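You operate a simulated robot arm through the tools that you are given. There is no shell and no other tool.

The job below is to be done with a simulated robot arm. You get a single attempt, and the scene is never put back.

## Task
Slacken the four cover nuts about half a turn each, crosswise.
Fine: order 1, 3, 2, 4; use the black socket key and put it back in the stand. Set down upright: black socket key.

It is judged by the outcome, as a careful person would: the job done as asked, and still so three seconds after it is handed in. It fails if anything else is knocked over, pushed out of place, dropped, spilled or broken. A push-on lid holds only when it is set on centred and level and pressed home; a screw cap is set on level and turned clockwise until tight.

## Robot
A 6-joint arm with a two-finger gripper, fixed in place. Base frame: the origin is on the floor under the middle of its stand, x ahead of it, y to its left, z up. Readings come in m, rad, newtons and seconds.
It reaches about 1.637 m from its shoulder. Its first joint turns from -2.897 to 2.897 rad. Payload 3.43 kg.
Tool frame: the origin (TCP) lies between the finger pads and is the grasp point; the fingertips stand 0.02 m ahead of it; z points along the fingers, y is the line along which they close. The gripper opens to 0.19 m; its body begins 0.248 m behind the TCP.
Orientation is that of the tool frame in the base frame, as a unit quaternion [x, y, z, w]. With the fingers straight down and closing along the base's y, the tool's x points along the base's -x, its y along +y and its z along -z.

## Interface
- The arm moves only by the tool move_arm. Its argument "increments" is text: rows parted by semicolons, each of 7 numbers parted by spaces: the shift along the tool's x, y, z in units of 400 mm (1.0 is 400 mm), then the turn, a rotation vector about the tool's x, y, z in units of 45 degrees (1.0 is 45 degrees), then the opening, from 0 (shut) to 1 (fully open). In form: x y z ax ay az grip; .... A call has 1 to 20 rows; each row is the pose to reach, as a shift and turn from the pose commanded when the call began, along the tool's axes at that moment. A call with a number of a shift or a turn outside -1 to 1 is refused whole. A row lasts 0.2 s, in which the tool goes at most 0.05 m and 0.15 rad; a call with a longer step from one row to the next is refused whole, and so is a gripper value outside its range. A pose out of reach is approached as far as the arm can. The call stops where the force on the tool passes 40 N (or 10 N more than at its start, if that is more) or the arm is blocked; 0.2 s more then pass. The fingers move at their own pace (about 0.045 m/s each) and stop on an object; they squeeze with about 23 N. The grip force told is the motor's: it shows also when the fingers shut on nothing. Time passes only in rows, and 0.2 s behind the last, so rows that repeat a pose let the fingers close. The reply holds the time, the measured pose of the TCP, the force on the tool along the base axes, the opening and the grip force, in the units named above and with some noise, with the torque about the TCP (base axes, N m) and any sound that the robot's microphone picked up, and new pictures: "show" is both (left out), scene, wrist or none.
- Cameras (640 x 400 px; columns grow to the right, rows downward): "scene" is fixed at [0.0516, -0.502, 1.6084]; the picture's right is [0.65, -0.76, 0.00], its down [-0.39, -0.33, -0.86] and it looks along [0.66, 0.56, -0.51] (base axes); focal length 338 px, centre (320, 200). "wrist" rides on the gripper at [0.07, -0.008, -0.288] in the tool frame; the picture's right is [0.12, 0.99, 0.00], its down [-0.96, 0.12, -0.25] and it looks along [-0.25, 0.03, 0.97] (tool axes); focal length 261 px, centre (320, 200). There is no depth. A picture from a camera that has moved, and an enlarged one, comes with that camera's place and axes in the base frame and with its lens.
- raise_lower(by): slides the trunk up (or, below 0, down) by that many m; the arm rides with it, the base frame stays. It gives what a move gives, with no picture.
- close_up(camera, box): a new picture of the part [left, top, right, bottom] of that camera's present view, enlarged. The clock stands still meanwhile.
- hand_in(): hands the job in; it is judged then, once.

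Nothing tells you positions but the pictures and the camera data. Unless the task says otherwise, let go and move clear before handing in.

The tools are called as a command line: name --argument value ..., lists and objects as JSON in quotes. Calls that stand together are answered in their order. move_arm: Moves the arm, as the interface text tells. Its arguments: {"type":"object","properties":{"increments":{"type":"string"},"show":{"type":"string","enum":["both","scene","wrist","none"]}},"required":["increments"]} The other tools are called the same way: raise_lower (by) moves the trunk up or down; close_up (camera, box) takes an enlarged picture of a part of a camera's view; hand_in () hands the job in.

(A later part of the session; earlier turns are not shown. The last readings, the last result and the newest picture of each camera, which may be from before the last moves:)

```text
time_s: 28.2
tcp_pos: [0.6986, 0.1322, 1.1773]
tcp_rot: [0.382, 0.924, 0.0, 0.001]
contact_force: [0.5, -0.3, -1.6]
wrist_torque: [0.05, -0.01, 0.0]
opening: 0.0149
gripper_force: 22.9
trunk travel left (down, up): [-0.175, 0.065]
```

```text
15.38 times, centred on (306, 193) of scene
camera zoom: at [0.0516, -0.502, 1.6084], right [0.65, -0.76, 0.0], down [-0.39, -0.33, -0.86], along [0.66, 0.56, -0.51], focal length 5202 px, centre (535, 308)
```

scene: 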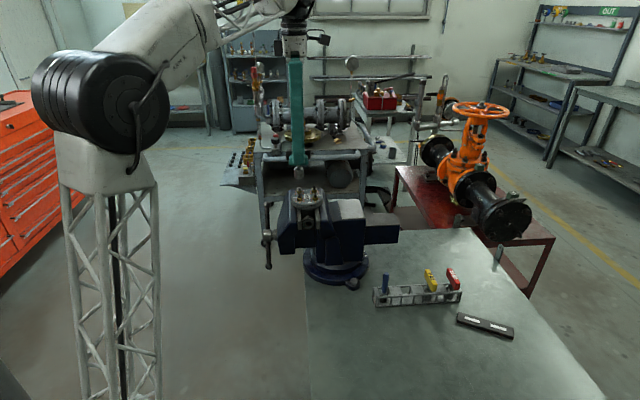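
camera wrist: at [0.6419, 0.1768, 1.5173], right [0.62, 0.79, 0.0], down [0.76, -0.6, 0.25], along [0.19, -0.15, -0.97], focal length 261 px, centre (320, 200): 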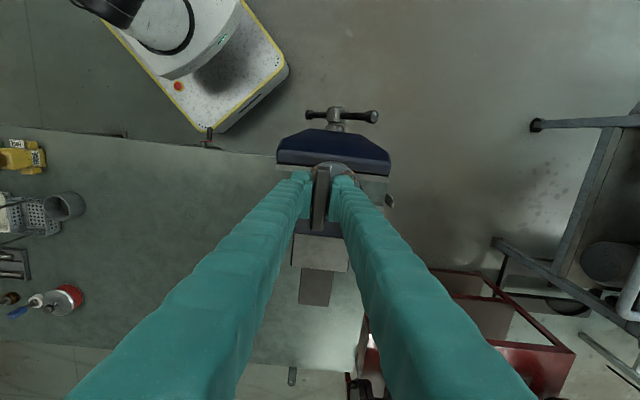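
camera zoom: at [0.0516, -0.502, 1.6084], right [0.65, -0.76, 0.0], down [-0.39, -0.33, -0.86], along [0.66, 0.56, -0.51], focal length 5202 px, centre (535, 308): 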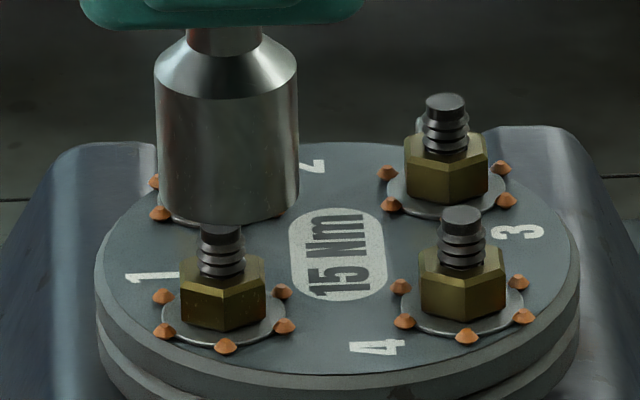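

move_arm --increments "0.004 0 0 0 0 0 0; 0.004 0 0 0 0 0 0; 0.004 0 0 0 0 0 0; 0.004 0 0 0 0 0 0" --show "none"

close_up --camera "scene" --box '[290, 180, 322, 206]'

close_up --camera "wrist" --box '[300, 150, 360, 230]'

```text
time_s: 29.2
tcp_pos: [0.6986, 0.1342, 1.177]
tcp_rot: [0.383, 0.924, 0.0, 0.0]
contact_force: [0.5, -0.3, -1.2]
wrist_torque: [0.0, -0.01, -0.02]
opening: 0.0145
gripper_force: 23.0
trunk travel left (down, up): [-0.175, 0.065]
```

```text
15.38 times, centred on (306, 193) of scene
camera zoom: at [0.0516, -0.502, 1.6084], right [0.65, -0.76, 0.0], down [-0.39, -0.33, -0.86], along [0.66, 0.56, -0.51], focal length 5202 px, centre (535, 308)
```

zoom: 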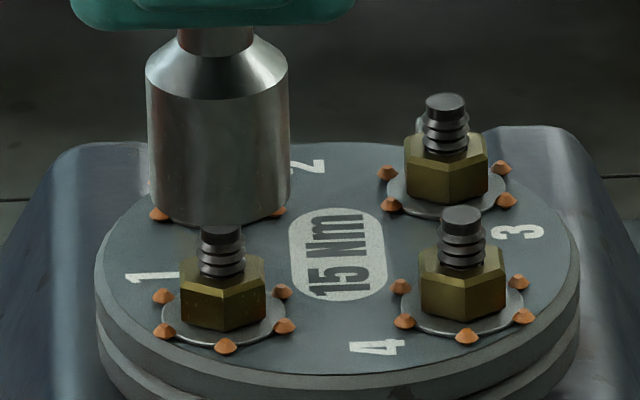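

```text
5.00 times, centred on (330, 190) of wrist
camera zoom: at [0.6416, 0.1772, 1.4655], right [0.62, 0.79, 0.0], down [0.76, -0.6, 0.25], along [0.19, -0.15, -0.97], focal length 1303 px, centre (270, 250)
```

zoom: 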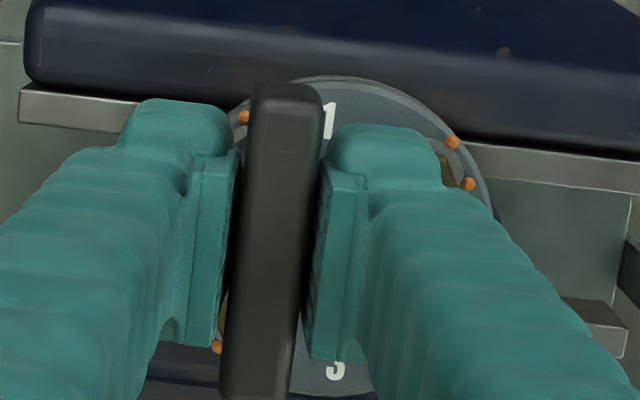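

The socket is now lined up laterally with nut 1 to within about 0.3 mm. I'm lowering to just above the nut top, then taking small steps while watching the force.

move_arm --increments "-0.0005 0 0.012 0 0 0 0; -0.0005 0 0.024 0 0 0 0; -0.0005 0 0.0355 0 0 0 0; -0.0005 0 0.0355 0 0 0 0" --show "none"

close_up --camera "scene" --box '[290, 180, 322, 206]'

```text
time_s: 30.2
tcp_pos: [0.697, 0.1336, 1.1622]
tcp_rot: [0.383, 0.924, 0.0, 0.0]
contact_force: [-0.4, 0.6, -1.6]
wrist_torque: [0.02, -0.01, -0.04]
opening: 0.015
gripper_force: 22.6
trunk travel left (down, up): [-0.175, 0.065]
```

```text
15.38 times, centred on (306, 193) of scene
camera zoom: at [0.0516, -0.502, 1.6084], right [0.65, -0.76, 0.0], down [-0.39, -0.33, -0.86], along [0.66, 0.56, -0.51], focal length 5202 px, centre (535, 308)
```

zoom: 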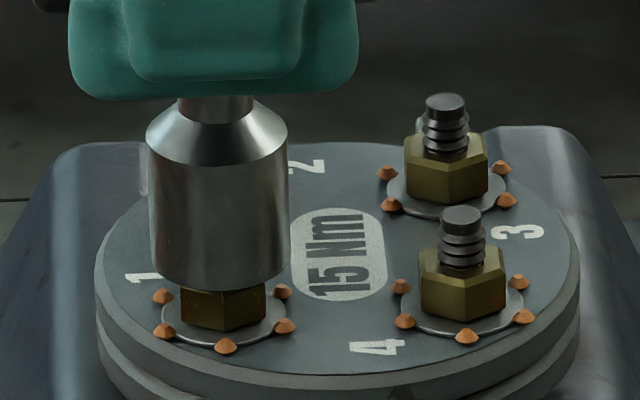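

move_arm --increments "-0.00125 0 0 0 0 0 0; -0.00125 0 0.0025 0 0 0 0; -0.00125 0 0.005 0 0 0 0; -0.00125 0 0.005 0 0 0 0" --show "none"

close_up --camera "scene" --box '[290, 180, 322, 206]'

```text
time_s: 31.2
tcp_pos: [0.6986, 0.1337, 1.161]
tcp_rot: [0.382, 0.924, 0.0, 0.001]
contact_force: [-0.5, -0.2, -0.9]
wrist_torque: [0.01, -0.02, 0.03]
opening: 0.0151
gripper_force: 23.4
trunk travel left (down, up): [-0.175, 0.065]
```

```text
15.38 times, centred on (306, 193) of scene
camera zoom: at [0.0516, -0.502, 1.6084], right [0.65, -0.76, 0.0], down [-0.39, -0.33, -0.86], along [0.66, 0.56, -0.51], focal length 5202 px, centre (535, 308)
```

zoom: 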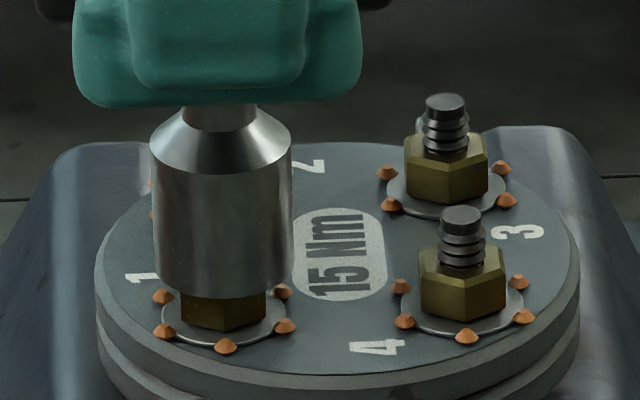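

Laterally it is centred now, with no contact force yet. I'm continuing down in small steps.

move_arm --increments "0 0 0.0025 0 0 0 0; 0 0 0.005 0 0 0 0; 0 0 0.005 0 0 0 0" --show "none"

move_arm --increments "0 0 0.0025 0 0 0 0; 0 0 0.005 0 0 0 0; 0 0 0.005 0 0 0 0" --show "none"

close_up --camera "scene" --box '[290, 180, 322, 206]'

```text
time_s: 32.0
tcp_pos: [0.6986, 0.1328, 1.1595]
tcp_rot: [0.383, 0.924, 0.0, 0.0]
contact_force: [2.6, 1.1, 17.8]
wrist_torque: [-0.03, 0.01, 0.04]
opening: 0.0155
gripper_force: 22.4
trunk travel left (down, up): [-0.175, 0.065]
```

```text
time_s: 32.8
tcp_pos: [0.6983, 0.1334, 1.1576]
tcp_rot: [0.383, 0.924, 0.0, 0.0]
contact_force: [3.4, 1.4, 18.3]
wrist_torque: [0.01, -0.04, 0.03]
opening: 0.0148
gripper_force: 22.9
trunk travel left (down, up): [-0.175, 0.065]
```

```text
15.38 times, centred on (306, 193) of scene
camera zoom: at [0.0516, -0.502, 1.6084], right [0.65, -0.76, 0.0], down [-0.39, -0.33, -0.86], along [0.66, 0.56, -0.51], focal length 5202 px, centre (535, 308)
```

zoom: 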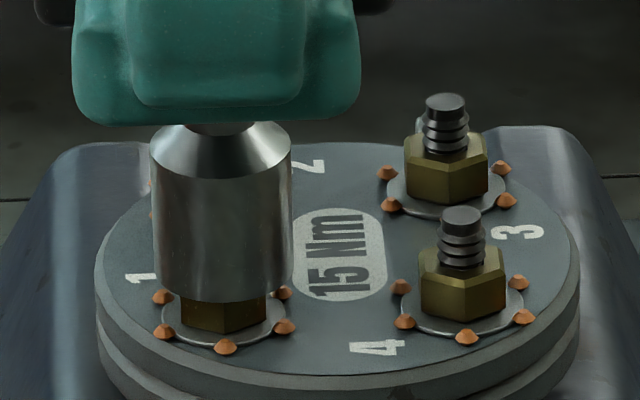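

The socket is now resting on the nut: the force rose to about 18 N and the key slid slightly in the grip. The side force suggests it needs to move a little towards +x/+y, so I'll ease off the pressure and probe for the fit.

move_arm --increments "0 0 -0.002 0 0 0 0; 0 0.00125 -0.002 0 0 0 0; 0 0.00125 -0.002 0 0 0 0" --show "none"

close_up --camera "scene" --box '[290, 180, 322, 206]'

close_up --camera "wrist" --box '[300, 150, 360, 230]'

```text
time_s: 33.6
tcp_pos: [0.6985, 0.1338, 1.1573]
tcp_rot: [0.382, 0.924, 0.0, 0.0]
contact_force: [-1.6, -0.7, 2.4]
wrist_torque: [-0.01, 0.12, 0.0]
opening: 0.0147
gripper_force: 23.1
trunk travel left (down, up): [-0.175, 0.065]
```

```text
15.38 times, centred on (306, 193) of scene
camera zoom: at [0.0516, -0.502, 1.6084], right [0.65, -0.76, 0.0], down [-0.39, -0.33, -0.86], along [0.66, 0.56, -0.51], focal length 5202 px, centre (535, 308)
```

zoom: 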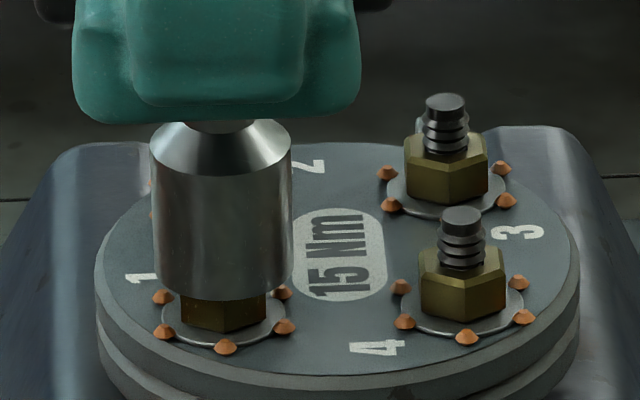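

```text
5.00 times, centred on (330, 190) of wrist
camera zoom: at [0.6418, 0.1772, 1.4457], right [0.62, 0.79, 0.0], down [0.76, -0.6, 0.25], along [0.19, -0.15, -0.97], focal length 1303 px, centre (270, 250)
```

zoom: 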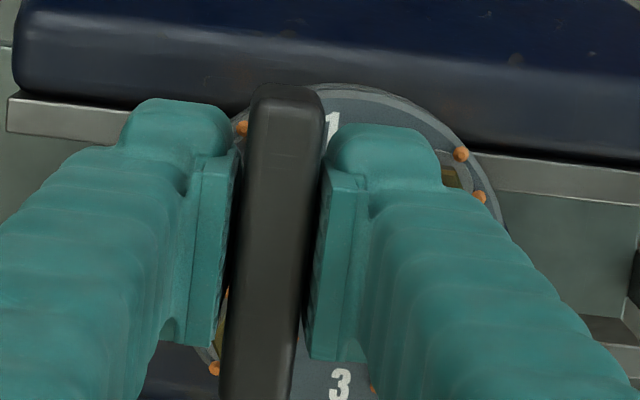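

move_arm --increments "0 0 0.0012 0 0 0 0; 0 0 0.0012 0 0 -0.06 0; 0 0 0.0012 0 0 -0.12 0; 0 0 0.0012 0 0 -0.12 0" --show "none"

move_arm --increments "0 0 0 0 0 0.06 0; 0 0 0 0 0 0.12 0; 0 0 0 0 0 0.18 0; 0 0 0 0 0 0.24 0; 0 0 0 0 0 0.24 0" --show "none"

close_up --camera "scene" --box '[290, 180, 322, 206]'

```text
time_s: 34.6
tcp_pos: [0.6972, 0.133, 1.1579]
tcp_rot: [0.339, 0.941, 0.0, 0.0]
contact_force: [0.4, -0.2, 2.8]
wrist_torque: [0.01, 0.06, -0.01]
opening: 0.015
gripper_force: 22.8
trunk travel left (down, up): [-0.175, 0.065]
```

```text
time_s: 35.8
tcp_pos: [0.6976, 0.1341, 1.158]
tcp_rot: [0.426, 0.905, 0.0, 0.0]
contact_force: [0.9, -1.8, 3.6]
wrist_torque: [-0.07, 0.05, 0.01]
opening: 0.0148
gripper_force: 22.8
trunk travel left (down, up): [-0.175, 0.065]
```

```text
15.38 times, centred on (306, 193) of scene
camera zoom: at [0.0516, -0.502, 1.6084], right [0.65, -0.76, 0.0], down [-0.39, -0.33, -0.86], along [0.66, 0.56, -0.51], focal length 5202 px, centre (535, 308)
```

zoom: 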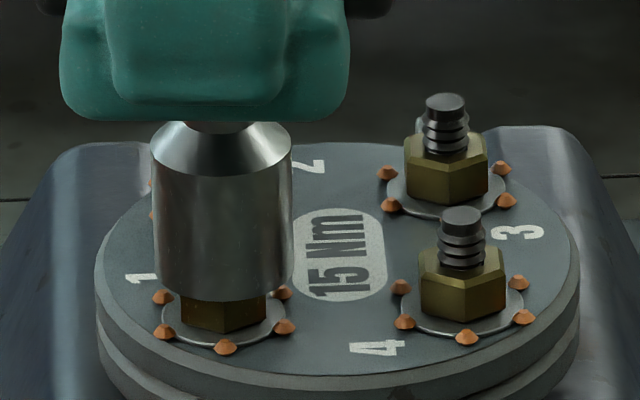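

The socket turns freely on the nut top with no torque, so the hexes aren't aligned yet. I'll press lightly and rotate anticlockwise looking for the drop-in.

move_arm --increments "0 0 0.0015 0 0 0 0; 0 0 0.0015 0 0 -0.1 0; 0 0 0.0015 0 0 -0.2 0; 0 0 0.0015 0 0 -0.3 0; 0 0 0.0015 0 0 -0.3 0" --show "none"

move_arm --increments "0 0 0 0 0 -0.08 0; 0 0 0 0 0 -0.16 0; 0 0 0 0 0 -0.24 0; 0 0 0 0 0 -0.24 0" --show "none"

move_arm --increments "0 0 0 0 0 -0.08 0; 0 0 0 0 0 -0.16 0; 0 0 0 0 0 -0.24 0; 0 0 0 0 0 -0.24 0" --show "none"

close_up --camera "scene" --box '[290, 180, 322, 206]'

```text
time_s: 37.0
tcp_pos: [0.6982, 0.1337, 1.1572]
tcp_rot: [0.317, 0.949, 0.0, -0.001]
contact_force: [-0.8, 3.3, 10.2]
wrist_torque: [0.19, 0.15, -0.01]
opening: 0.015
gripper_force: 23.6
trunk travel left (down, up): [-0.175, 0.065]
```

```text
time_s: 38.0
tcp_pos: [0.6974, 0.1332, 1.1573]
tcp_rot: [0.226, 0.974, 0.0, 0.0]
contact_force: [-1.3, 1.7, 10.6]
wrist_torque: [0.12, 0.17, 0.0]
opening: 0.0148
gripper_force: 22.4
trunk travel left (down, up): [-0.175, 0.065]
```

```text
time_s: 39.0
tcp_pos: [0.6982, 0.1342, 1.1572]
tcp_rot: [0.133, 0.991, 0.0, 0.0]
contact_force: [-1.0, 0.5, 14.3]
wrist_torque: [0.07, 0.22, 0.02]
opening: 0.0152
gripper_force: 22.7
trunk travel left (down, up): [-0.175, 0.065]
```

```text
15.38 times, centred on (306, 193) of scene
camera zoom: at [0.0516, -0.502, 1.6084], right [0.65, -0.76, 0.0], down [-0.39, -0.33, -0.86], along [0.66, 0.56, -0.51], focal length 5202 px, centre (535, 308)
```

zoom: 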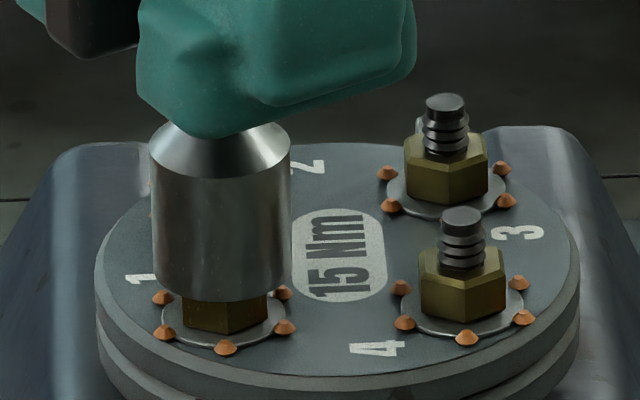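

There's no drop-in yet. The torque readings put the contact on the −x/−y side of the nut, so the socket sits about 0.8 mm too far along +x/+y. I'm shifting it back and continuing the search.

move_arm --increments "0.0006 -0.0009 0 0 0 0 0; 0.0012 -0.00175 0 0 0 0 0; 0.0012 -0.00175 0 0 0 0 0" --show "none"

move_arm --increments "0 0 0 0 0 -0.06 0; 0 0 0 0 0 -0.12 0; 0 0 0 0 0 -0.12 0" --show "none"

move_arm --increments "0 0 0 0 0 0.08 0; 0 0 0 0 0 0.16 0; 0 0 0 0 0 0.24 0; 0 0 0 0 0 0.24 0" --show "none"

close_up --camera "scene" --box '[290, 180, 322, 206]'

```text
time_s: 39.8
tcp_pos: [0.6981, 0.1326, 1.1559]
tcp_rot: [0.133, 0.991, 0.0, 0.001]
contact_force: [-2.9, -0.3, -0.9]
wrist_torque: [0.0, 0.19, 0.01]
opening: 0.0149
gripper_force: 23.0
trunk travel left (down, up): [-0.175, 0.065]
```

```text
time_s: 40.6
tcp_pos: [0.6972, 0.1327, 1.1566]
tcp_rot: [0.086, 0.996, 0.001, 0.0]
contact_force: [0.6, 0.2, -1.6]
wrist_torque: [-0.02, 0.02, -0.01]
opening: 0.0149
gripper_force: 22.8
trunk travel left (down, up): [-0.175, 0.065]
```

```text
time_s: 41.6
tcp_pos: [0.6972, 0.1322, 1.1565]
tcp_rot: [0.18, 0.984, 0.0, 0.001]
contact_force: [-0.9, -0.5, 0.2]
wrist_torque: [-0.03, 0.05, -0.01]
opening: 0.015
gripper_force: 23.2
trunk travel left (down, up): [-0.175, 0.065]
```

```text
15.38 times, centred on (306, 193) of scene
camera zoom: at [0.0516, -0.502, 1.6084], right [0.65, -0.76, 0.0], down [-0.39, -0.33, -0.86], along [0.66, 0.56, -0.51], focal length 5202 px, centre (535, 308)
```

zoom: 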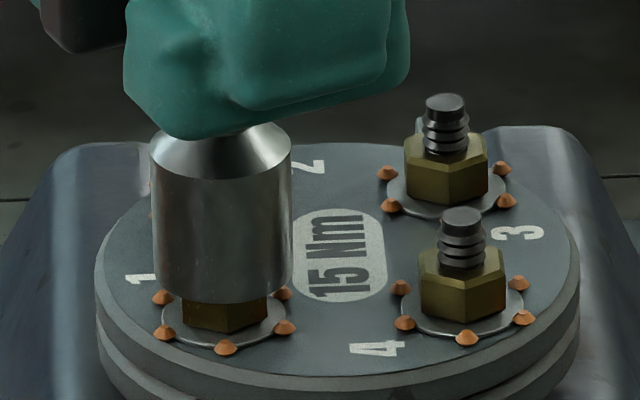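

That shift released the contact, so the socket is now centred over the nut. I'm setting the yaw 30° from the original and pressing down gently.

move_arm --increments "0 0 0 0 0 -0.06 0; 0 0 0 0 0 -0.127 0; 0 0 0.002 0 0 -0.127 0; 0 0 0.004 0 0 -0.127 0; 0 0 0.004 0 0 -0.127 0" --show "none"

close_up --camera "scene" --box '[290, 180, 322, 206]'

```text
time_s: 42.8
tcp_pos: [0.6974, 0.1321, 1.1552]
tcp_rot: [0.13, 0.991, 0.0, 0.0]
contact_force: [-2.6, -0.5, 0.0]
wrist_torque: [-0.02, 0.1, 0.01]
opening: 0.0149
gripper_force: 23.0
trunk travel left (down, up): [-0.175, 0.065]
```

```text
15.38 times, centred on (306, 193) of scene
camera zoom: at [0.0516, -0.502, 1.6084], right [0.65, -0.76, 0.0], down [-0.39, -0.33, -0.86], along [0.66, 0.56, -0.51], focal length 5202 px, centre (535, 308)
```

zoom: 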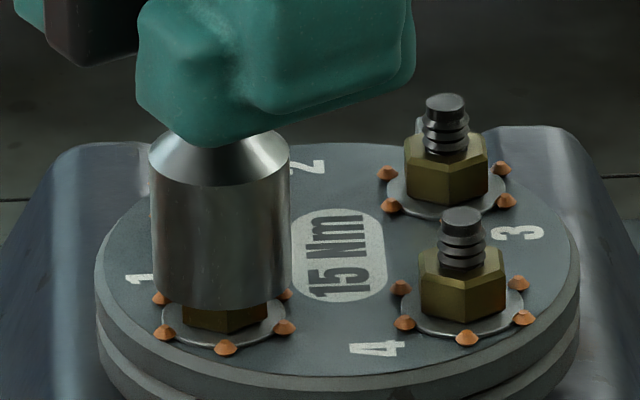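

The socket is going down over the nut with almost no force, so I'm continuing.

move_arm --increments "0.0005 0 0.0025 0 0 0 0; 0.0005 0 0.005 0 0 0 0; 0.0005 0 0.005 0 0 0 0" --show "none"

close_up --camera "scene" --box '[290, 180, 322, 206]'

```text
time_s: 43.6
tcp_pos: [0.6968, 0.1329, 1.1534]
tcp_rot: [0.13, 0.992, 0.0, -0.001]
contact_force: [-4.8, -0.8, -0.1]
wrist_torque: [-0.04, 0.24, 0.04]
opening: 0.0151
gripper_force: 22.8
trunk travel left (down, up): [-0.175, 0.065]
```

```text
15.38 times, centred on (306, 193) of scene
camera zoom: at [0.0516, -0.502, 1.6084], right [0.65, -0.76, 0.0], down [-0.39, -0.33, -0.86], along [0.66, 0.56, -0.51], focal length 5202 px, centre (535, 308)
```

zoom: 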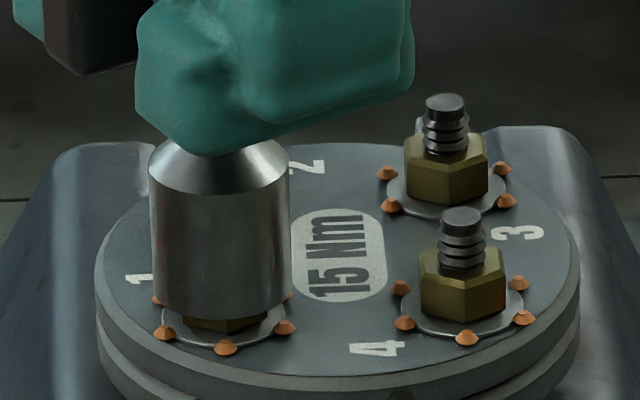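

move_arm --increments "0.001 0 0 0 0 0 0; 0.001 0 0.0025 0 0 0 0; 0.001 0 0.005 0 0 0 0; 0.001 0 0.005 0 0 0 0" --show "wrist"

close_up --camera "scene" --box '[290, 180, 322, 206]'

```text
time_s: 44.6
tcp_pos: [0.6968, 0.1323, 1.1503]
tcp_rot: [0.13, 0.992, 0.0, -0.001]
contact_force: [-0.3, -0.7, -1.1]
wrist_torque: [-0.01, 0.02, 0.01]
opening: 0.0151
gripper_force: 22.7
trunk travel left (down, up): [-0.175, 0.065]
camera wrist: at [0.626, 0.1433, 1.4394], right [0.14, 0.99, 0.0], down [0.96, -0.14, 0.25], along [0.24, -0.04, -0.97], focal length 261 px, centre (320, 200)
```

wrist: 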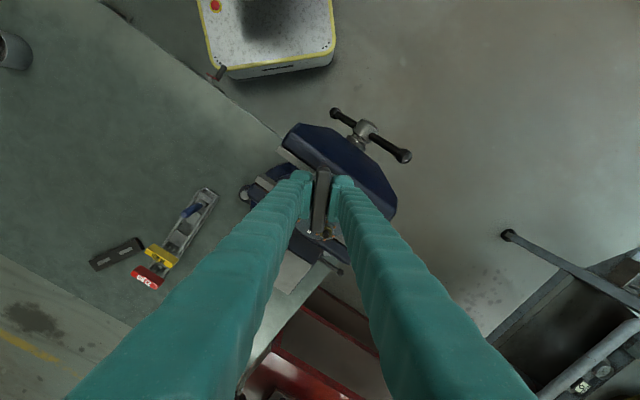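

```text
15.38 times, centred on (306, 193) of scene
camera zoom: at [0.0516, -0.502, 1.6084], right [0.65, -0.76, 0.0], down [-0.39, -0.33, -0.86], along [0.66, 0.56, -0.51], focal length 5202 px, centre (535, 308)
```

zoom: 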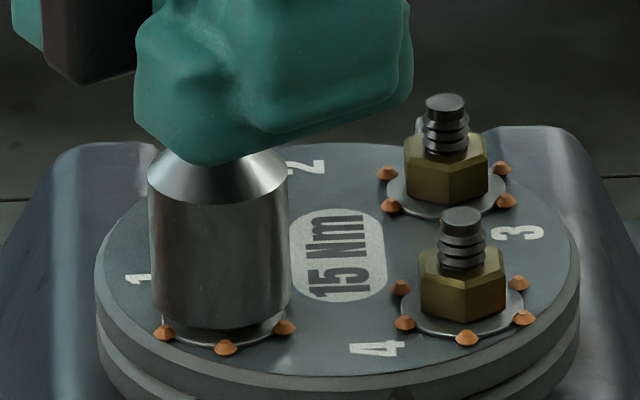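

The socket is seated on nut 1 with near-zero force. The correct hex alignment has the handle 30° off its stand direction. I'm starting the anticlockwise turn with a small angle to see the torque.

move_arm --increments "0 0 0 0 0 -0.08 0; 0 0 0 0 0 -0.16 0; 0 0 0 0 0 -0.24 0; 0 0 0 0 0 -0.32 0" --show "wrist"

close_up --camera "wrist" --box '[270, 130, 390, 260]'

```text
time_s: 45.6
tcp_pos: [0.6963, 0.1326, 1.1518]
tcp_rot: [0.005, 1.0, 0.0, 0.0]
contact_force: [-5.3, -1.3, -1.4]
wrist_torque: [-0.11, 0.29, 0.0]
opening: 0.0152
gripper_force: 23.1
trunk travel left (down, up): [-0.175, 0.065]
camera wrist: at [0.6255, 0.1254, 1.4395], right [-0.11, 0.99, 0.0], down [0.96, 0.11, 0.25], along [0.25, 0.03, -0.97], focal length 261 px, centre (320, 200)
```

wrist: 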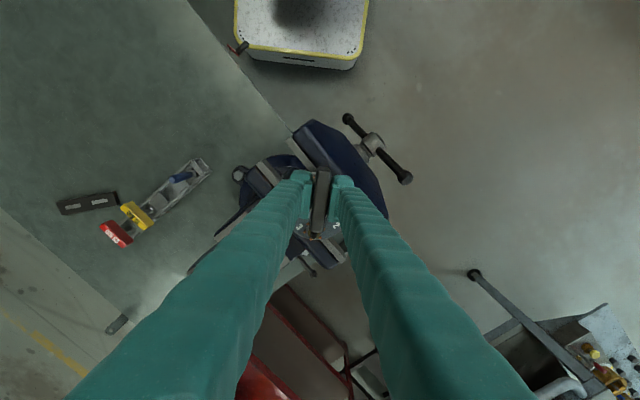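

```text
3.08 times, centred on (330, 195) of wrist
camera zoom: at [0.6255, 0.1254, 1.4395], right [-0.11, 0.99, 0.0], down [0.96, 0.11, 0.25], along [0.25, 0.03, -0.97], focal length 802 px, centre (289, 215)
```

zoom: 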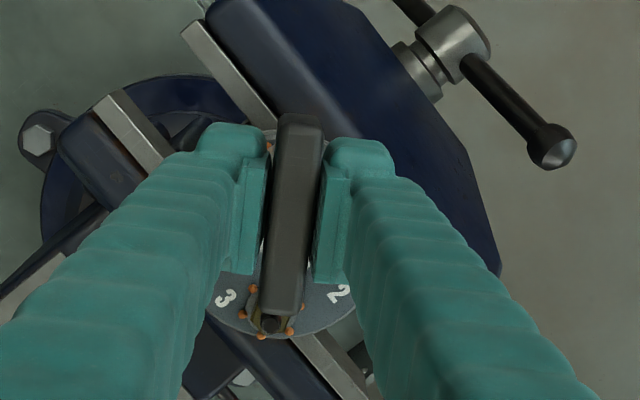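

The key turned 14° with no residual torque, though a small side force has built up. I'll relieve that and carry on to about 30°, then lift off to confirm that the nut is really turning.

move_arm --increments "0.001 0 0 0 0 0 0; 0.001 0 0 0 0 0 0; 0.001 0 0 0 0 -0.08 0; 0.001 0 0 0 0 -0.16 0; 0.001 0 0 0 0 -0.24 0" --show "none"

close_up --camera "scene" --box '[290, 175, 330, 206]'

```text
time_s: 46.8
tcp_pos: [0.6968, 0.1334, 1.1516]
tcp_rot: [-0.09, 0.996, -0.001, 0.0]
contact_force: [-3.3, -1.4, 0.0]
wrist_torque: [0.02, 0.22, -0.03]
opening: 0.0149
gripper_force: 23.2
trunk travel left (down, up): [-0.175, 0.065]
```

```text
12.90 times, centred on (310, 190) of scene
camera zoom: at [0.0516, -0.502, 1.6084], right [0.65, -0.76, 0.0], down [-0.39, -0.33, -0.86], along [0.66, 0.56, -0.51], focal length 4363 px, centre (449, 323)
```

zoom: 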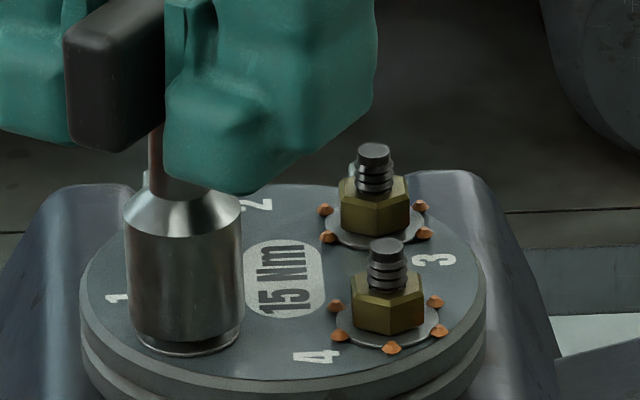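

close_up --camera "scene" --box '[293, 188, 313, 208]'

close_up --camera "wrist" --box '[270, 130, 390, 260]'

```text
16.00 times, centred on (303, 198) of scene
camera zoom: at [0.0516, -0.502, 1.6084], right [0.65, -0.76, 0.0], down [-0.39, -0.33, -0.86], along [0.66, 0.56, -0.51], focal length 5411 px, centre (592, 232)
```

zoom: 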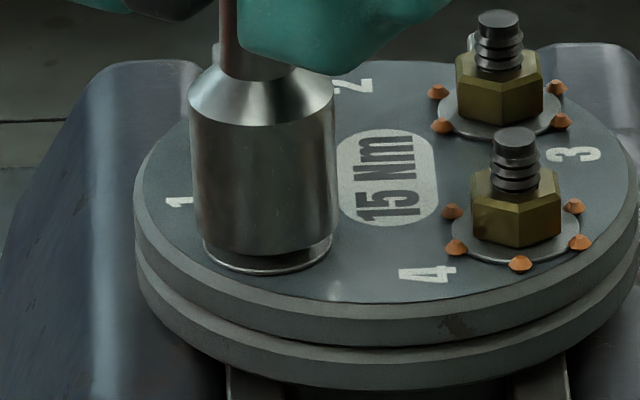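

```text
3.08 times, centred on (330, 195) of wrist
camera zoom: at [0.6279, 0.1124, 1.4394], right [-0.29, 0.96, 0.0], down [0.93, 0.28, 0.25], along [0.24, 0.07, -0.97], focal length 802 px, centre (289, 215)
```

zoom: 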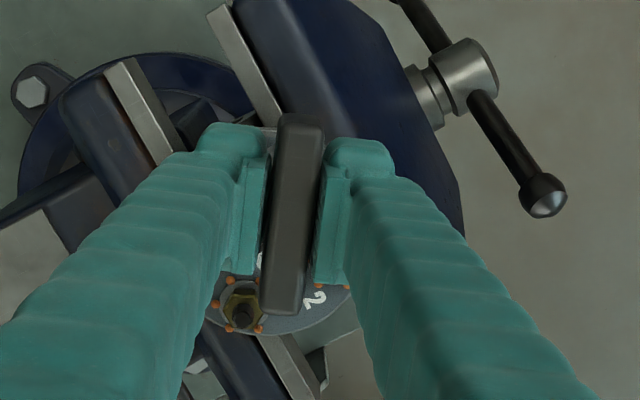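

The orange load-indicator pins at nut 1 have retracted, which shows that the nut has turned and lost tension. I've turned about 25° so far and am continuing towards 180° with small side-force corrections.

move_arm --increments "0.0008 0 0 0 0 0 0; 0.0008 0 0 0 0 -0.125 0; 0.0008 0 0 0 0 -0.25 0; 0.0008 0 0 0 0 -0.375 0; 0.0008 0 0 0 0 -0.5 0; 0.0008 0 0 0 0 -0.625 0; 0.0008 0 0 0 0 -0.75 0; 0.0008 0 0 0 0 -0.75 0" --show "none"

close_up --camera "scene" --box '[290, 175, 330, 206]'

close_up --camera "wrist" --box '[270, 130, 390, 260]'

```text
time_s: 48.6
tcp_pos: [0.6974, 0.1319, 1.1515]
tcp_rot: [-0.375, 0.927, 0.001, 0.0]
contact_force: [-3.9, -2.3, -0.2]
wrist_torque: [-0.14, 0.18, -0.02]
opening: 0.0149
gripper_force: 22.7
trunk travel left (down, up): [-0.175, 0.065]
```

```text
12.90 times, centred on (310, 190) of scene
camera zoom: at [0.0516, -0.502, 1.6084], right [0.65, -0.76, 0.0], down [-0.39, -0.33, -0.86], along [0.66, 0.56, -0.51], focal length 4363 px, centre (449, 323)
```

zoom: 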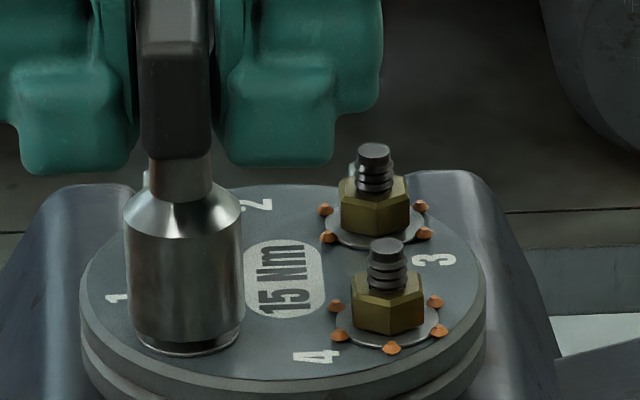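

```text
3.08 times, centred on (330, 195) of wrist
camera zoom: at [0.6507, 0.0777, 1.4392], right [-0.78, 0.63, 0.0], down [0.61, 0.75, 0.25], along [0.16, 0.19, -0.97], focal length 802 px, centre (289, 215)
```

zoom: 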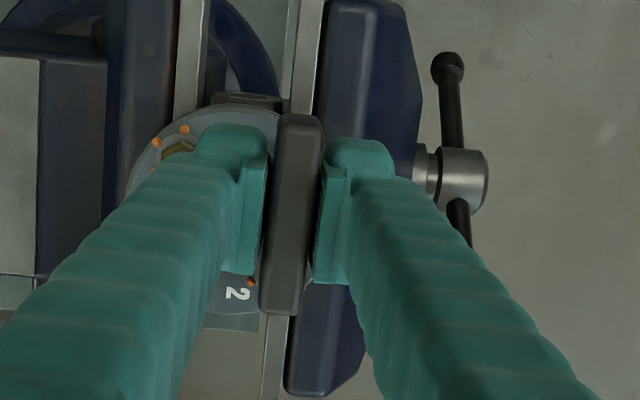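

move_arm --increments "0.0012 0.0002 0 0 0 0 0; 0.0012 0.0002 0 0 0 -0.125 0; 0.0012 0.0002 0 0 0 -0.25 0; 0.0012 0.0002 0 0 0 -0.375 0; 0.0012 0.0002 0 0 0 -0.5 0; 0.0012 0.0002 0 0 0 -0.625 0; 0.0012 0.0002 0 0 0 -0.75 0; 0.0012 0.0002 0 0 0 -0.875 0; 0.0012 0.0002 0 0 0 -1 0; 0.0012 0.0002 0 0 0 -1 0" --show "none"

close_up --camera "scene" --box '[290, 175, 330, 206]'

close_up --camera "wrist" --box '[270, 130, 390, 260]'

```text
time_s: 50.8
tcp_pos: [0.6957, 0.1329, 1.1513]
tcp_rot: [-0.701, 0.714, 0.0, 0.0]
contact_force: [-0.4, -2.8, 0.0]
wrist_torque: [-0.22, 0.06, 0.01]
opening: 0.0151
gripper_force: 23.5
trunk travel left (down, up): [-0.175, 0.065]
```

```text
12.90 times, centred on (310, 190) of scene
camera zoom: at [0.0516, -0.502, 1.6084], right [0.65, -0.76, 0.0], down [-0.39, -0.33, -0.86], along [0.66, 0.56, -0.51], focal length 4363 px, centre (449, 323)
```

zoom: 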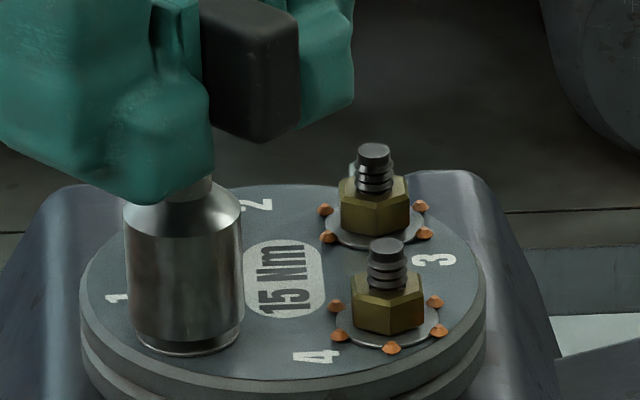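

```text
3.08 times, centred on (330, 195) of wrist
camera zoom: at [0.7026, 0.0618, 1.4394], right [-0.99, -0.1, 0.0], down [-0.1, 0.96, 0.25], along [-0.02, 0.25, -0.97], focal length 802 px, centre (289, 215)
```

zoom: 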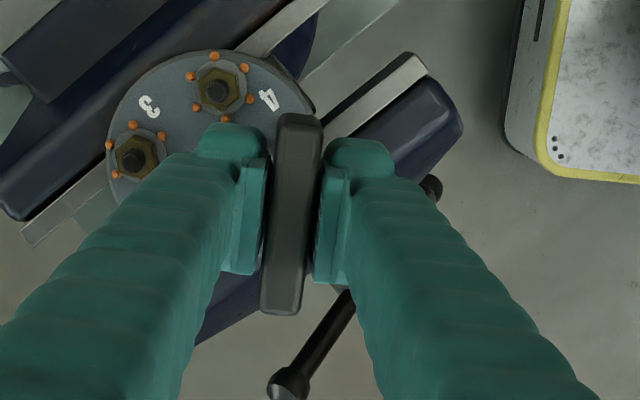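

move_arm --increments "0.0007 0 0 0 0 0 0; 0.0007 0 0 0 0 -0.125 0; 0.0007 0 0 0 0 -0.25 0; 0.0007 0 0 0 0 -0.375 0; 0.0007 0 0 0 0 -0.5 0; 0.0007 0 0 0 0 -0.625 0; 0.0007 0 0 0 0 -0.75 0; 0.0007 0 0 0 0 -0.875 0; 0.0007 0 0 0 0 -1 0; 0.0007 0 0 0 0 -1 0" --show "none"

move_arm --increments "0.0005 0 0 0 0 -0.12 0; 0.0005 0 0 0 0 -0.24 0; 0.0005 0 0 0 0 -0.36 0; 0.0005 0 0 0 0 -0.48 0; 0.0005 0 0 0 0 -0.6 0; 0.0005 0 0 0 0 -0.69 0; 0.0005 0 0 0 0 -0.69 0" --show "none"

close_up --camera "scene" --box '[290, 175, 330, 206]'

close_up --camera "wrist" --box '[270, 130, 390, 260]'

```text
time_s: 53.0
tcp_pos: [0.6952, 0.1328, 1.1513]
tcp_rot: [0.921, -0.391, -0.001, 0.0]
contact_force: [2.1, -3.4, 0.1]
wrist_torque: [-0.19, -0.15, -0.03]
opening: 0.0149
gripper_force: 23.2
trunk travel left (down, up): [-0.175, 0.065]
```

```text
time_s: 54.6
tcp_pos: [0.6949, 0.1321, 1.1501]
tcp_rot: [0.992, -0.13, -0.001, 0.0]
contact_force: [1.8, -0.2, 0.6]
wrist_torque: [-0.02, -0.12, -0.03]
opening: 0.0149
gripper_force: 22.9
trunk travel left (down, up): [-0.175, 0.065]
```

```text
12.90 times, centred on (310, 190) of scene
camera zoom: at [0.0516, -0.502, 1.6084], right [0.65, -0.76, 0.0], down [-0.39, -0.33, -0.86], along [0.66, 0.56, -0.51], focal length 4363 px, centre (449, 323)
```

zoom: 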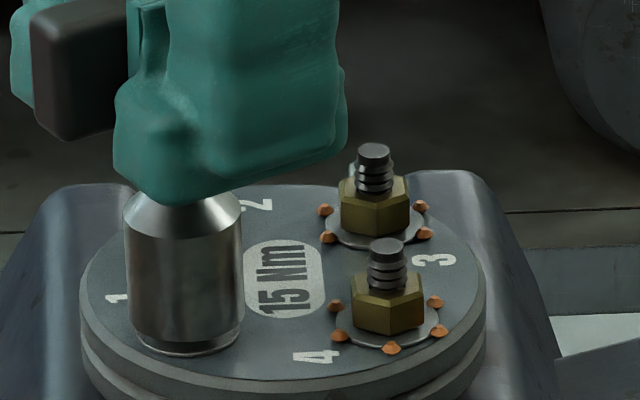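

```text
3.08 times, centred on (330, 195) of wrist
camera zoom: at [0.7656, 0.1223, 1.4394], right [-0.14, -0.99, 0.0], down [-0.96, 0.14, 0.25], along [-0.24, 0.03, -0.97], focal length 802 px, centre (289, 215)
```

zoom: 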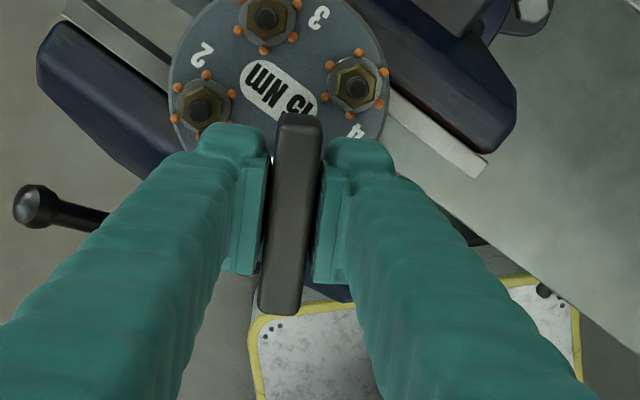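

Nut 1 has been turned 180° in total. I'm lifting off straight up to inspect it.

move_arm --increments "0 0 -0.01 0 0 0 0; 0 0 -0.03 0 0 0 0; 0 0 -0.06 0 0 0 0; 0 0 -0.1 0 0 0 0; 0 0 -0.14 0 0 0 0; 0 0 -0.14 0 0 0 0" --show "none"

close_up --camera "scene" --box '[290, 175, 330, 206]'

close_up --camera "wrist" --box '[260, 120, 370, 260]'

```text
time_s: 56.0
tcp_pos: [0.696, 0.1311, 1.207]
tcp_rot: [0.991, -0.13, 0.001, 0.0]
contact_force: [-0.4, -0.2, -1.0]
wrist_torque: [-0.02, -0.02, -0.02]
opening: 0.0151
gripper_force: 22.4
trunk travel left (down, up): [-0.175, 0.065]
```

```text
12.90 times, centred on (310, 190) of scene
camera zoom: at [0.0516, -0.502, 1.6084], right [0.65, -0.76, 0.0], down [-0.39, -0.33, -0.86], along [0.66, 0.56, -0.51], focal length 4363 px, centre (449, 323)
```

zoom: 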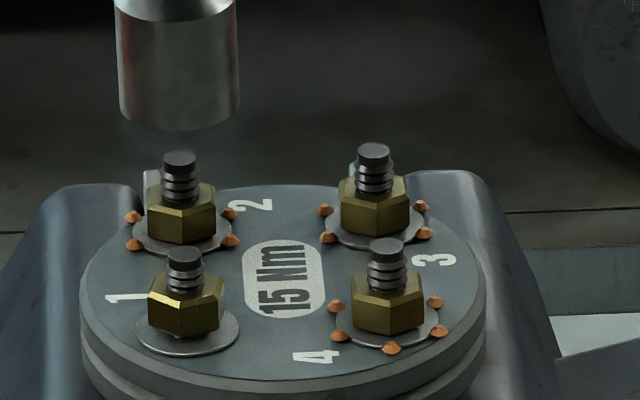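

```text
2.86 times, centred on (315, 190) of wrist
camera zoom: at [0.7655, 0.122, 1.4958], right [-0.14, -0.99, 0.0], down [-0.96, 0.14, 0.25], along [-0.25, 0.04, -0.97], focal length 745 px, centre (334, 229)
```

zoom: 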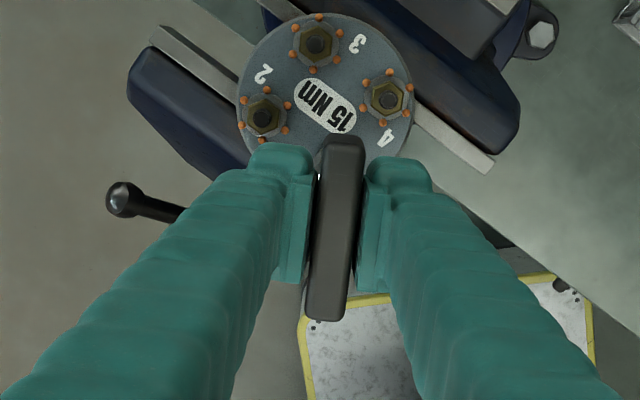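

close_up --camera "scene" --box '[295, 190, 311, 206]'

close_up --camera "scene" --box '[308, 190, 324, 206]'

```text
16.00 times, centred on (303, 198) of scene
camera zoom: at [0.0516, -0.502, 1.6084], right [0.65, -0.76, 0.0], down [-0.39, -0.33, -0.86], along [0.66, 0.56, -0.51], focal length 5411 px, centre (592, 232)
```

zoom: 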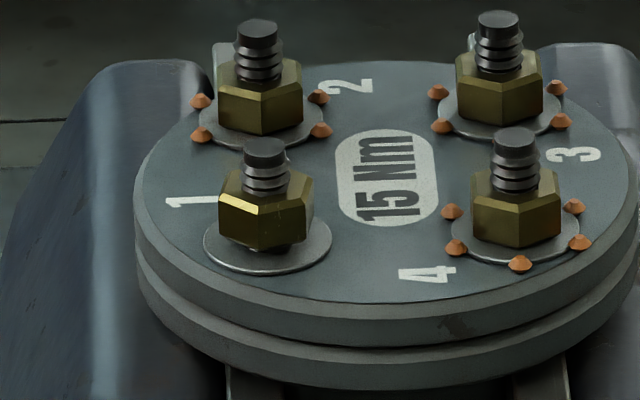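

```text
16.00 times, centred on (316, 198) of scene
camera zoom: at [0.0516, -0.502, 1.6084], right [0.65, -0.76, 0.0], down [-0.39, -0.33, -0.86], along [0.66, 0.56, -0.51], focal length 5411 px, centre (384, 232)
```

zoom: 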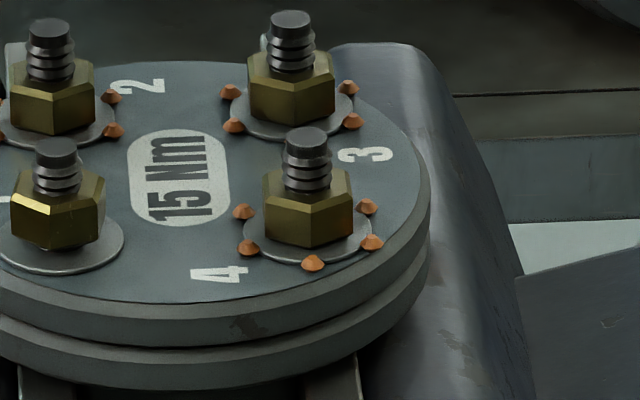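

Nut 1 now shows no tension pins and has risen slightly off its washer. Next is nut 3: I'm moving over it while rewinding the wrist by 180°, and from there I can also check nut 1 from above.

move_arm --increments "0.029 -0.008 0 0 0 0.17 0; 0.058 -0.016 0 0 0 0.34 0; 0.087 -0.024 0 0 0 0.51 0; 0.116 -0.032 0 0 0 0.68 0; 0.145 -0.04 0 0 0 0.85 0; 0.172 -0.0475 0 0 0 1 0; 0.172 -0.0475 0 0 0 1 0" --show "none"

move_arm --increments "0 0 0 0 0 0.17 0; 0 0 0 0 0 0.34 0; 0 0 0 0 0 0.51 0; 0 0 0 0 0 0.68 0; 0 0 0 0 0 0.85 0; 0 0 0 0 0 1 0; 0 0 0 0 0 1 0" --show "none"

move_arm --increments "0 0 0 0 0 0.17 0; 0 0 0 0 0 0.34 0; 0 0 0 0 0 0.51 0; 0 0 0 0 0 0.68 0; 0 0 0 0 0 0.85 0; 0 0 0 0 0 1 0; 0 0 0 0 0 1 0" --show "none"

move_arm --increments "0 0 0 0 0 0.17 0; 0 0 0 0 0 0.34 0; 0 0 0 0 0 0.51 0; 0 0 0 0 0 0.68 0; 0 0 0 0 0 0.85 0; 0 0 0 0 0 1 0; 0 0 0 0 0 1 0" --show "wrist"

close_up --camera "wrist" --box '[280, 90, 360, 190]'

close_up --camera "scene" --box '[295, 170, 335, 206]'

```text
time_s: 57.6
tcp_pos: [0.768, 0.1324, 1.2071]
tcp_rot: [0.866, -0.501, 0.0, -0.001]
contact_force: [-0.6, 0.0, -1.2]
wrist_torque: [0.0, -0.01, -0.02]
opening: 0.015
gripper_force: 22.5
trunk travel left (down, up): [-0.175, 0.065]
```

```text
time_s: 59.2
tcp_pos: [0.7661, 0.1315, 1.2066]
tcp_rot: [-0.608, 0.794, 0.0, 0.0]
contact_force: [-0.9, 0.7, -1.7]
wrist_torque: [0.0, -0.04, -0.01]
opening: 0.0149
gripper_force: 23.4
trunk travel left (down, up): [-0.175, 0.065]
```

```text
time_s: 60.8
tcp_pos: [0.7672, 0.134, 1.2066]
tcp_rot: [-0.258, 0.966, 0.0, 0.0]
contact_force: [0.5, 1.0, -1.0]
wrist_torque: [0.03, -0.02, 0.0]
opening: 0.015
gripper_force: 23.2
trunk travel left (down, up): [-0.175, 0.065]
```

```text
time_s: 62.4
tcp_pos: [0.7665, 0.1318, 1.2066]
tcp_rot: [0.131, 0.991, 0.0, 0.001]
contact_force: [0.0, -0.7, -2.0]
wrist_torque: [0.02, 0.01, -0.02]
opening: 0.015
gripper_force: 23.2
trunk travel left (down, up): [-0.175, 0.065]
camera wrist: at [0.6966, 0.143, 1.4954], right [0.14, 0.99, 0.0], down [0.96, -0.14, 0.25], along [0.24, -0.04, -0.97], focal length 261 px, centre (320, 200)
```

wrist: 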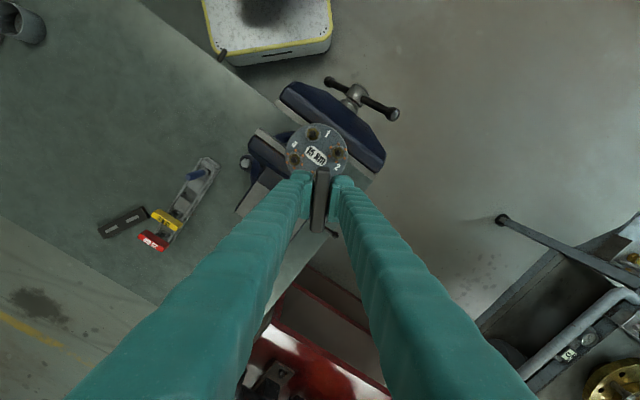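

```text
4.00 times, centred on (320, 140) of wrist
camera zoom: at [0.6966, 0.143, 1.4954], right [0.14, 0.99, 0.0], down [0.96, -0.14, 0.25], along [0.24, -0.04, -0.97], focal length 1043 px, centre (320, 440)
```

zoom: 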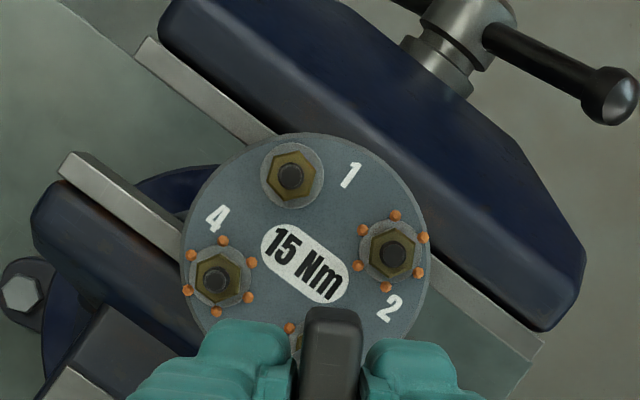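

```text
11.11 times, centred on (315, 188) of scene
camera zoom: at [0.0516, -0.502, 1.6084], right [0.65, -0.76, 0.0], down [-0.39, -0.33, -0.86], along [0.66, 0.56, -0.51], focal length 3757 px, centre (376, 333)
```

zoom: 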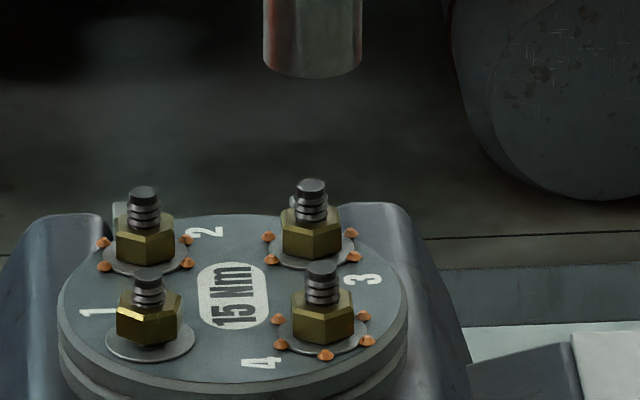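

Nut 1's washer is clear of pins. I'll compare its hex angle with the untouched nuts to confirm how far it turned.

close_up --camera "wrist" --box '[301, 121, 325, 145]'

close_up --camera "wrist" --box '[326, 140, 350, 164]'

close_up --camera "wrist" --box '[283, 148, 307, 172]'

```text
16.00 times, centred on (313, 133) of wrist
camera zoom: at [0.6966, 0.143, 1.4954], right [0.14, 0.99, 0.0], down [0.96, -0.14, 0.25], along [0.24, -0.04, -0.97], focal length 4170 px, centre (432, 1272)
```

zoom: 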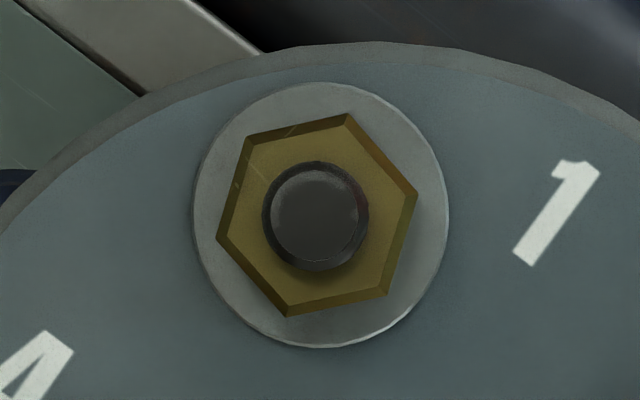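

```text
16.00 times, centred on (338, 152) of wrist
camera zoom: at [0.6966, 0.143, 1.4954], right [0.14, 0.99, 0.0], down [0.96, -0.14, 0.25], along [0.24, -0.04, -0.97], focal length 4170 px, centre (32, 968)
```

zoom: 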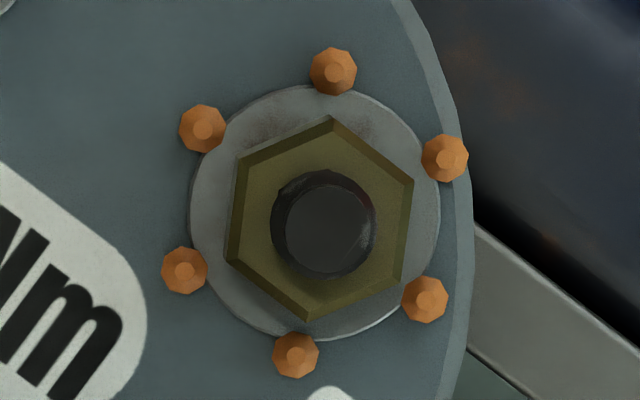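

```text
16.00 times, centred on (295, 160) of wrist
camera zoom: at [0.6966, 0.143, 1.4954], right [0.14, 0.99, 0.0], down [0.96, -0.14, 0.25], along [0.24, -0.04, -0.97], focal length 4170 px, centre (720, 840)
```

zoom: 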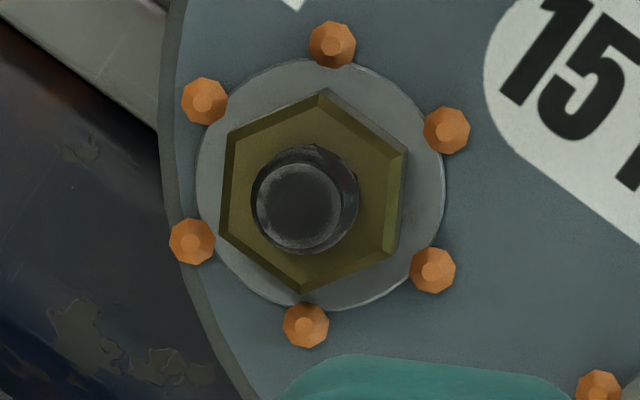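

Nut 1's hex sits about 10° short of 180°, so it turned about 170° because of socket play, which still counts as about half a turn. For the remaining nuts I'll sweep about 188°. Now I'm refining the position over nut 3, near (0.766, 0.1325), and lowering to just above its stud.

move_arm --increments "0.002 -0.001 0.02 0 0 0 0; 0.002 -0.001 0.05 0 0 0 0; 0.002 -0.001 0.074 0 0 0 0; 0.002 -0.001 0.074 0 0 0 0; 0.002 -0.001 0.074 0 0 0 0" --show "wrist"

close_up --camera "scene" --box '[295, 178, 327, 204]'

```text
time_s: 63.6
tcp_pos: [0.766, 0.1323, 1.1777]
tcp_rot: [0.13, 0.991, 0.0, -0.001]
contact_force: [0.2, 0.2, -1.8]
wrist_torque: [0.0, 0.0, 0.02]
opening: 0.0149
gripper_force: 22.9
trunk travel left (down, up): [-0.175, 0.065]
camera wrist: at [0.6959, 0.1428, 1.4656], right [0.14, 0.99, 0.0], down [0.96, -0.14, 0.25], along [0.24, -0.04, -0.97], focal length 261 px, centre (320, 200)
```

wrist: 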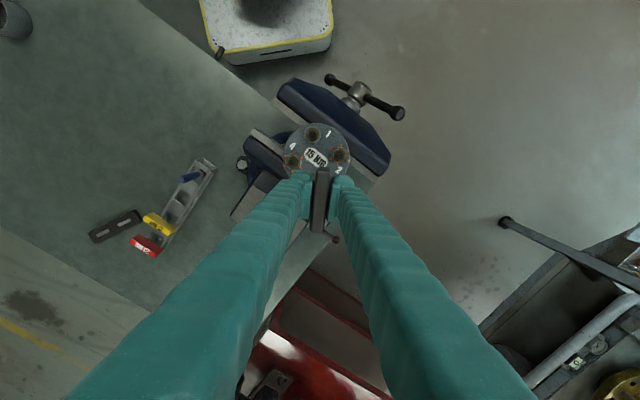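

```text
15.38 times, centred on (311, 191) of scene
camera zoom: at [0.0516, -0.502, 1.6084], right [0.65, -0.76, 0.0], down [-0.39, -0.33, -0.86], along [0.66, 0.56, -0.51], focal length 5202 px, centre (458, 338)
```

zoom: 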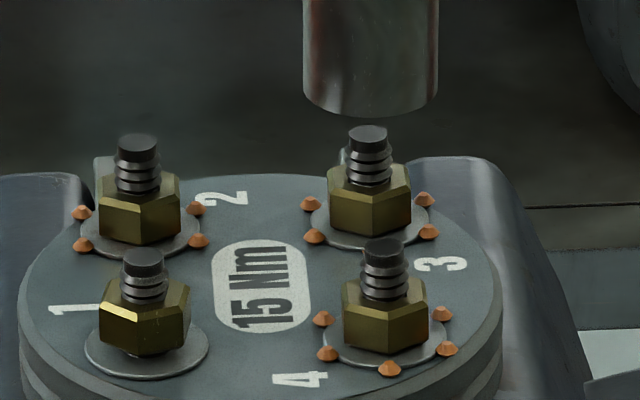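

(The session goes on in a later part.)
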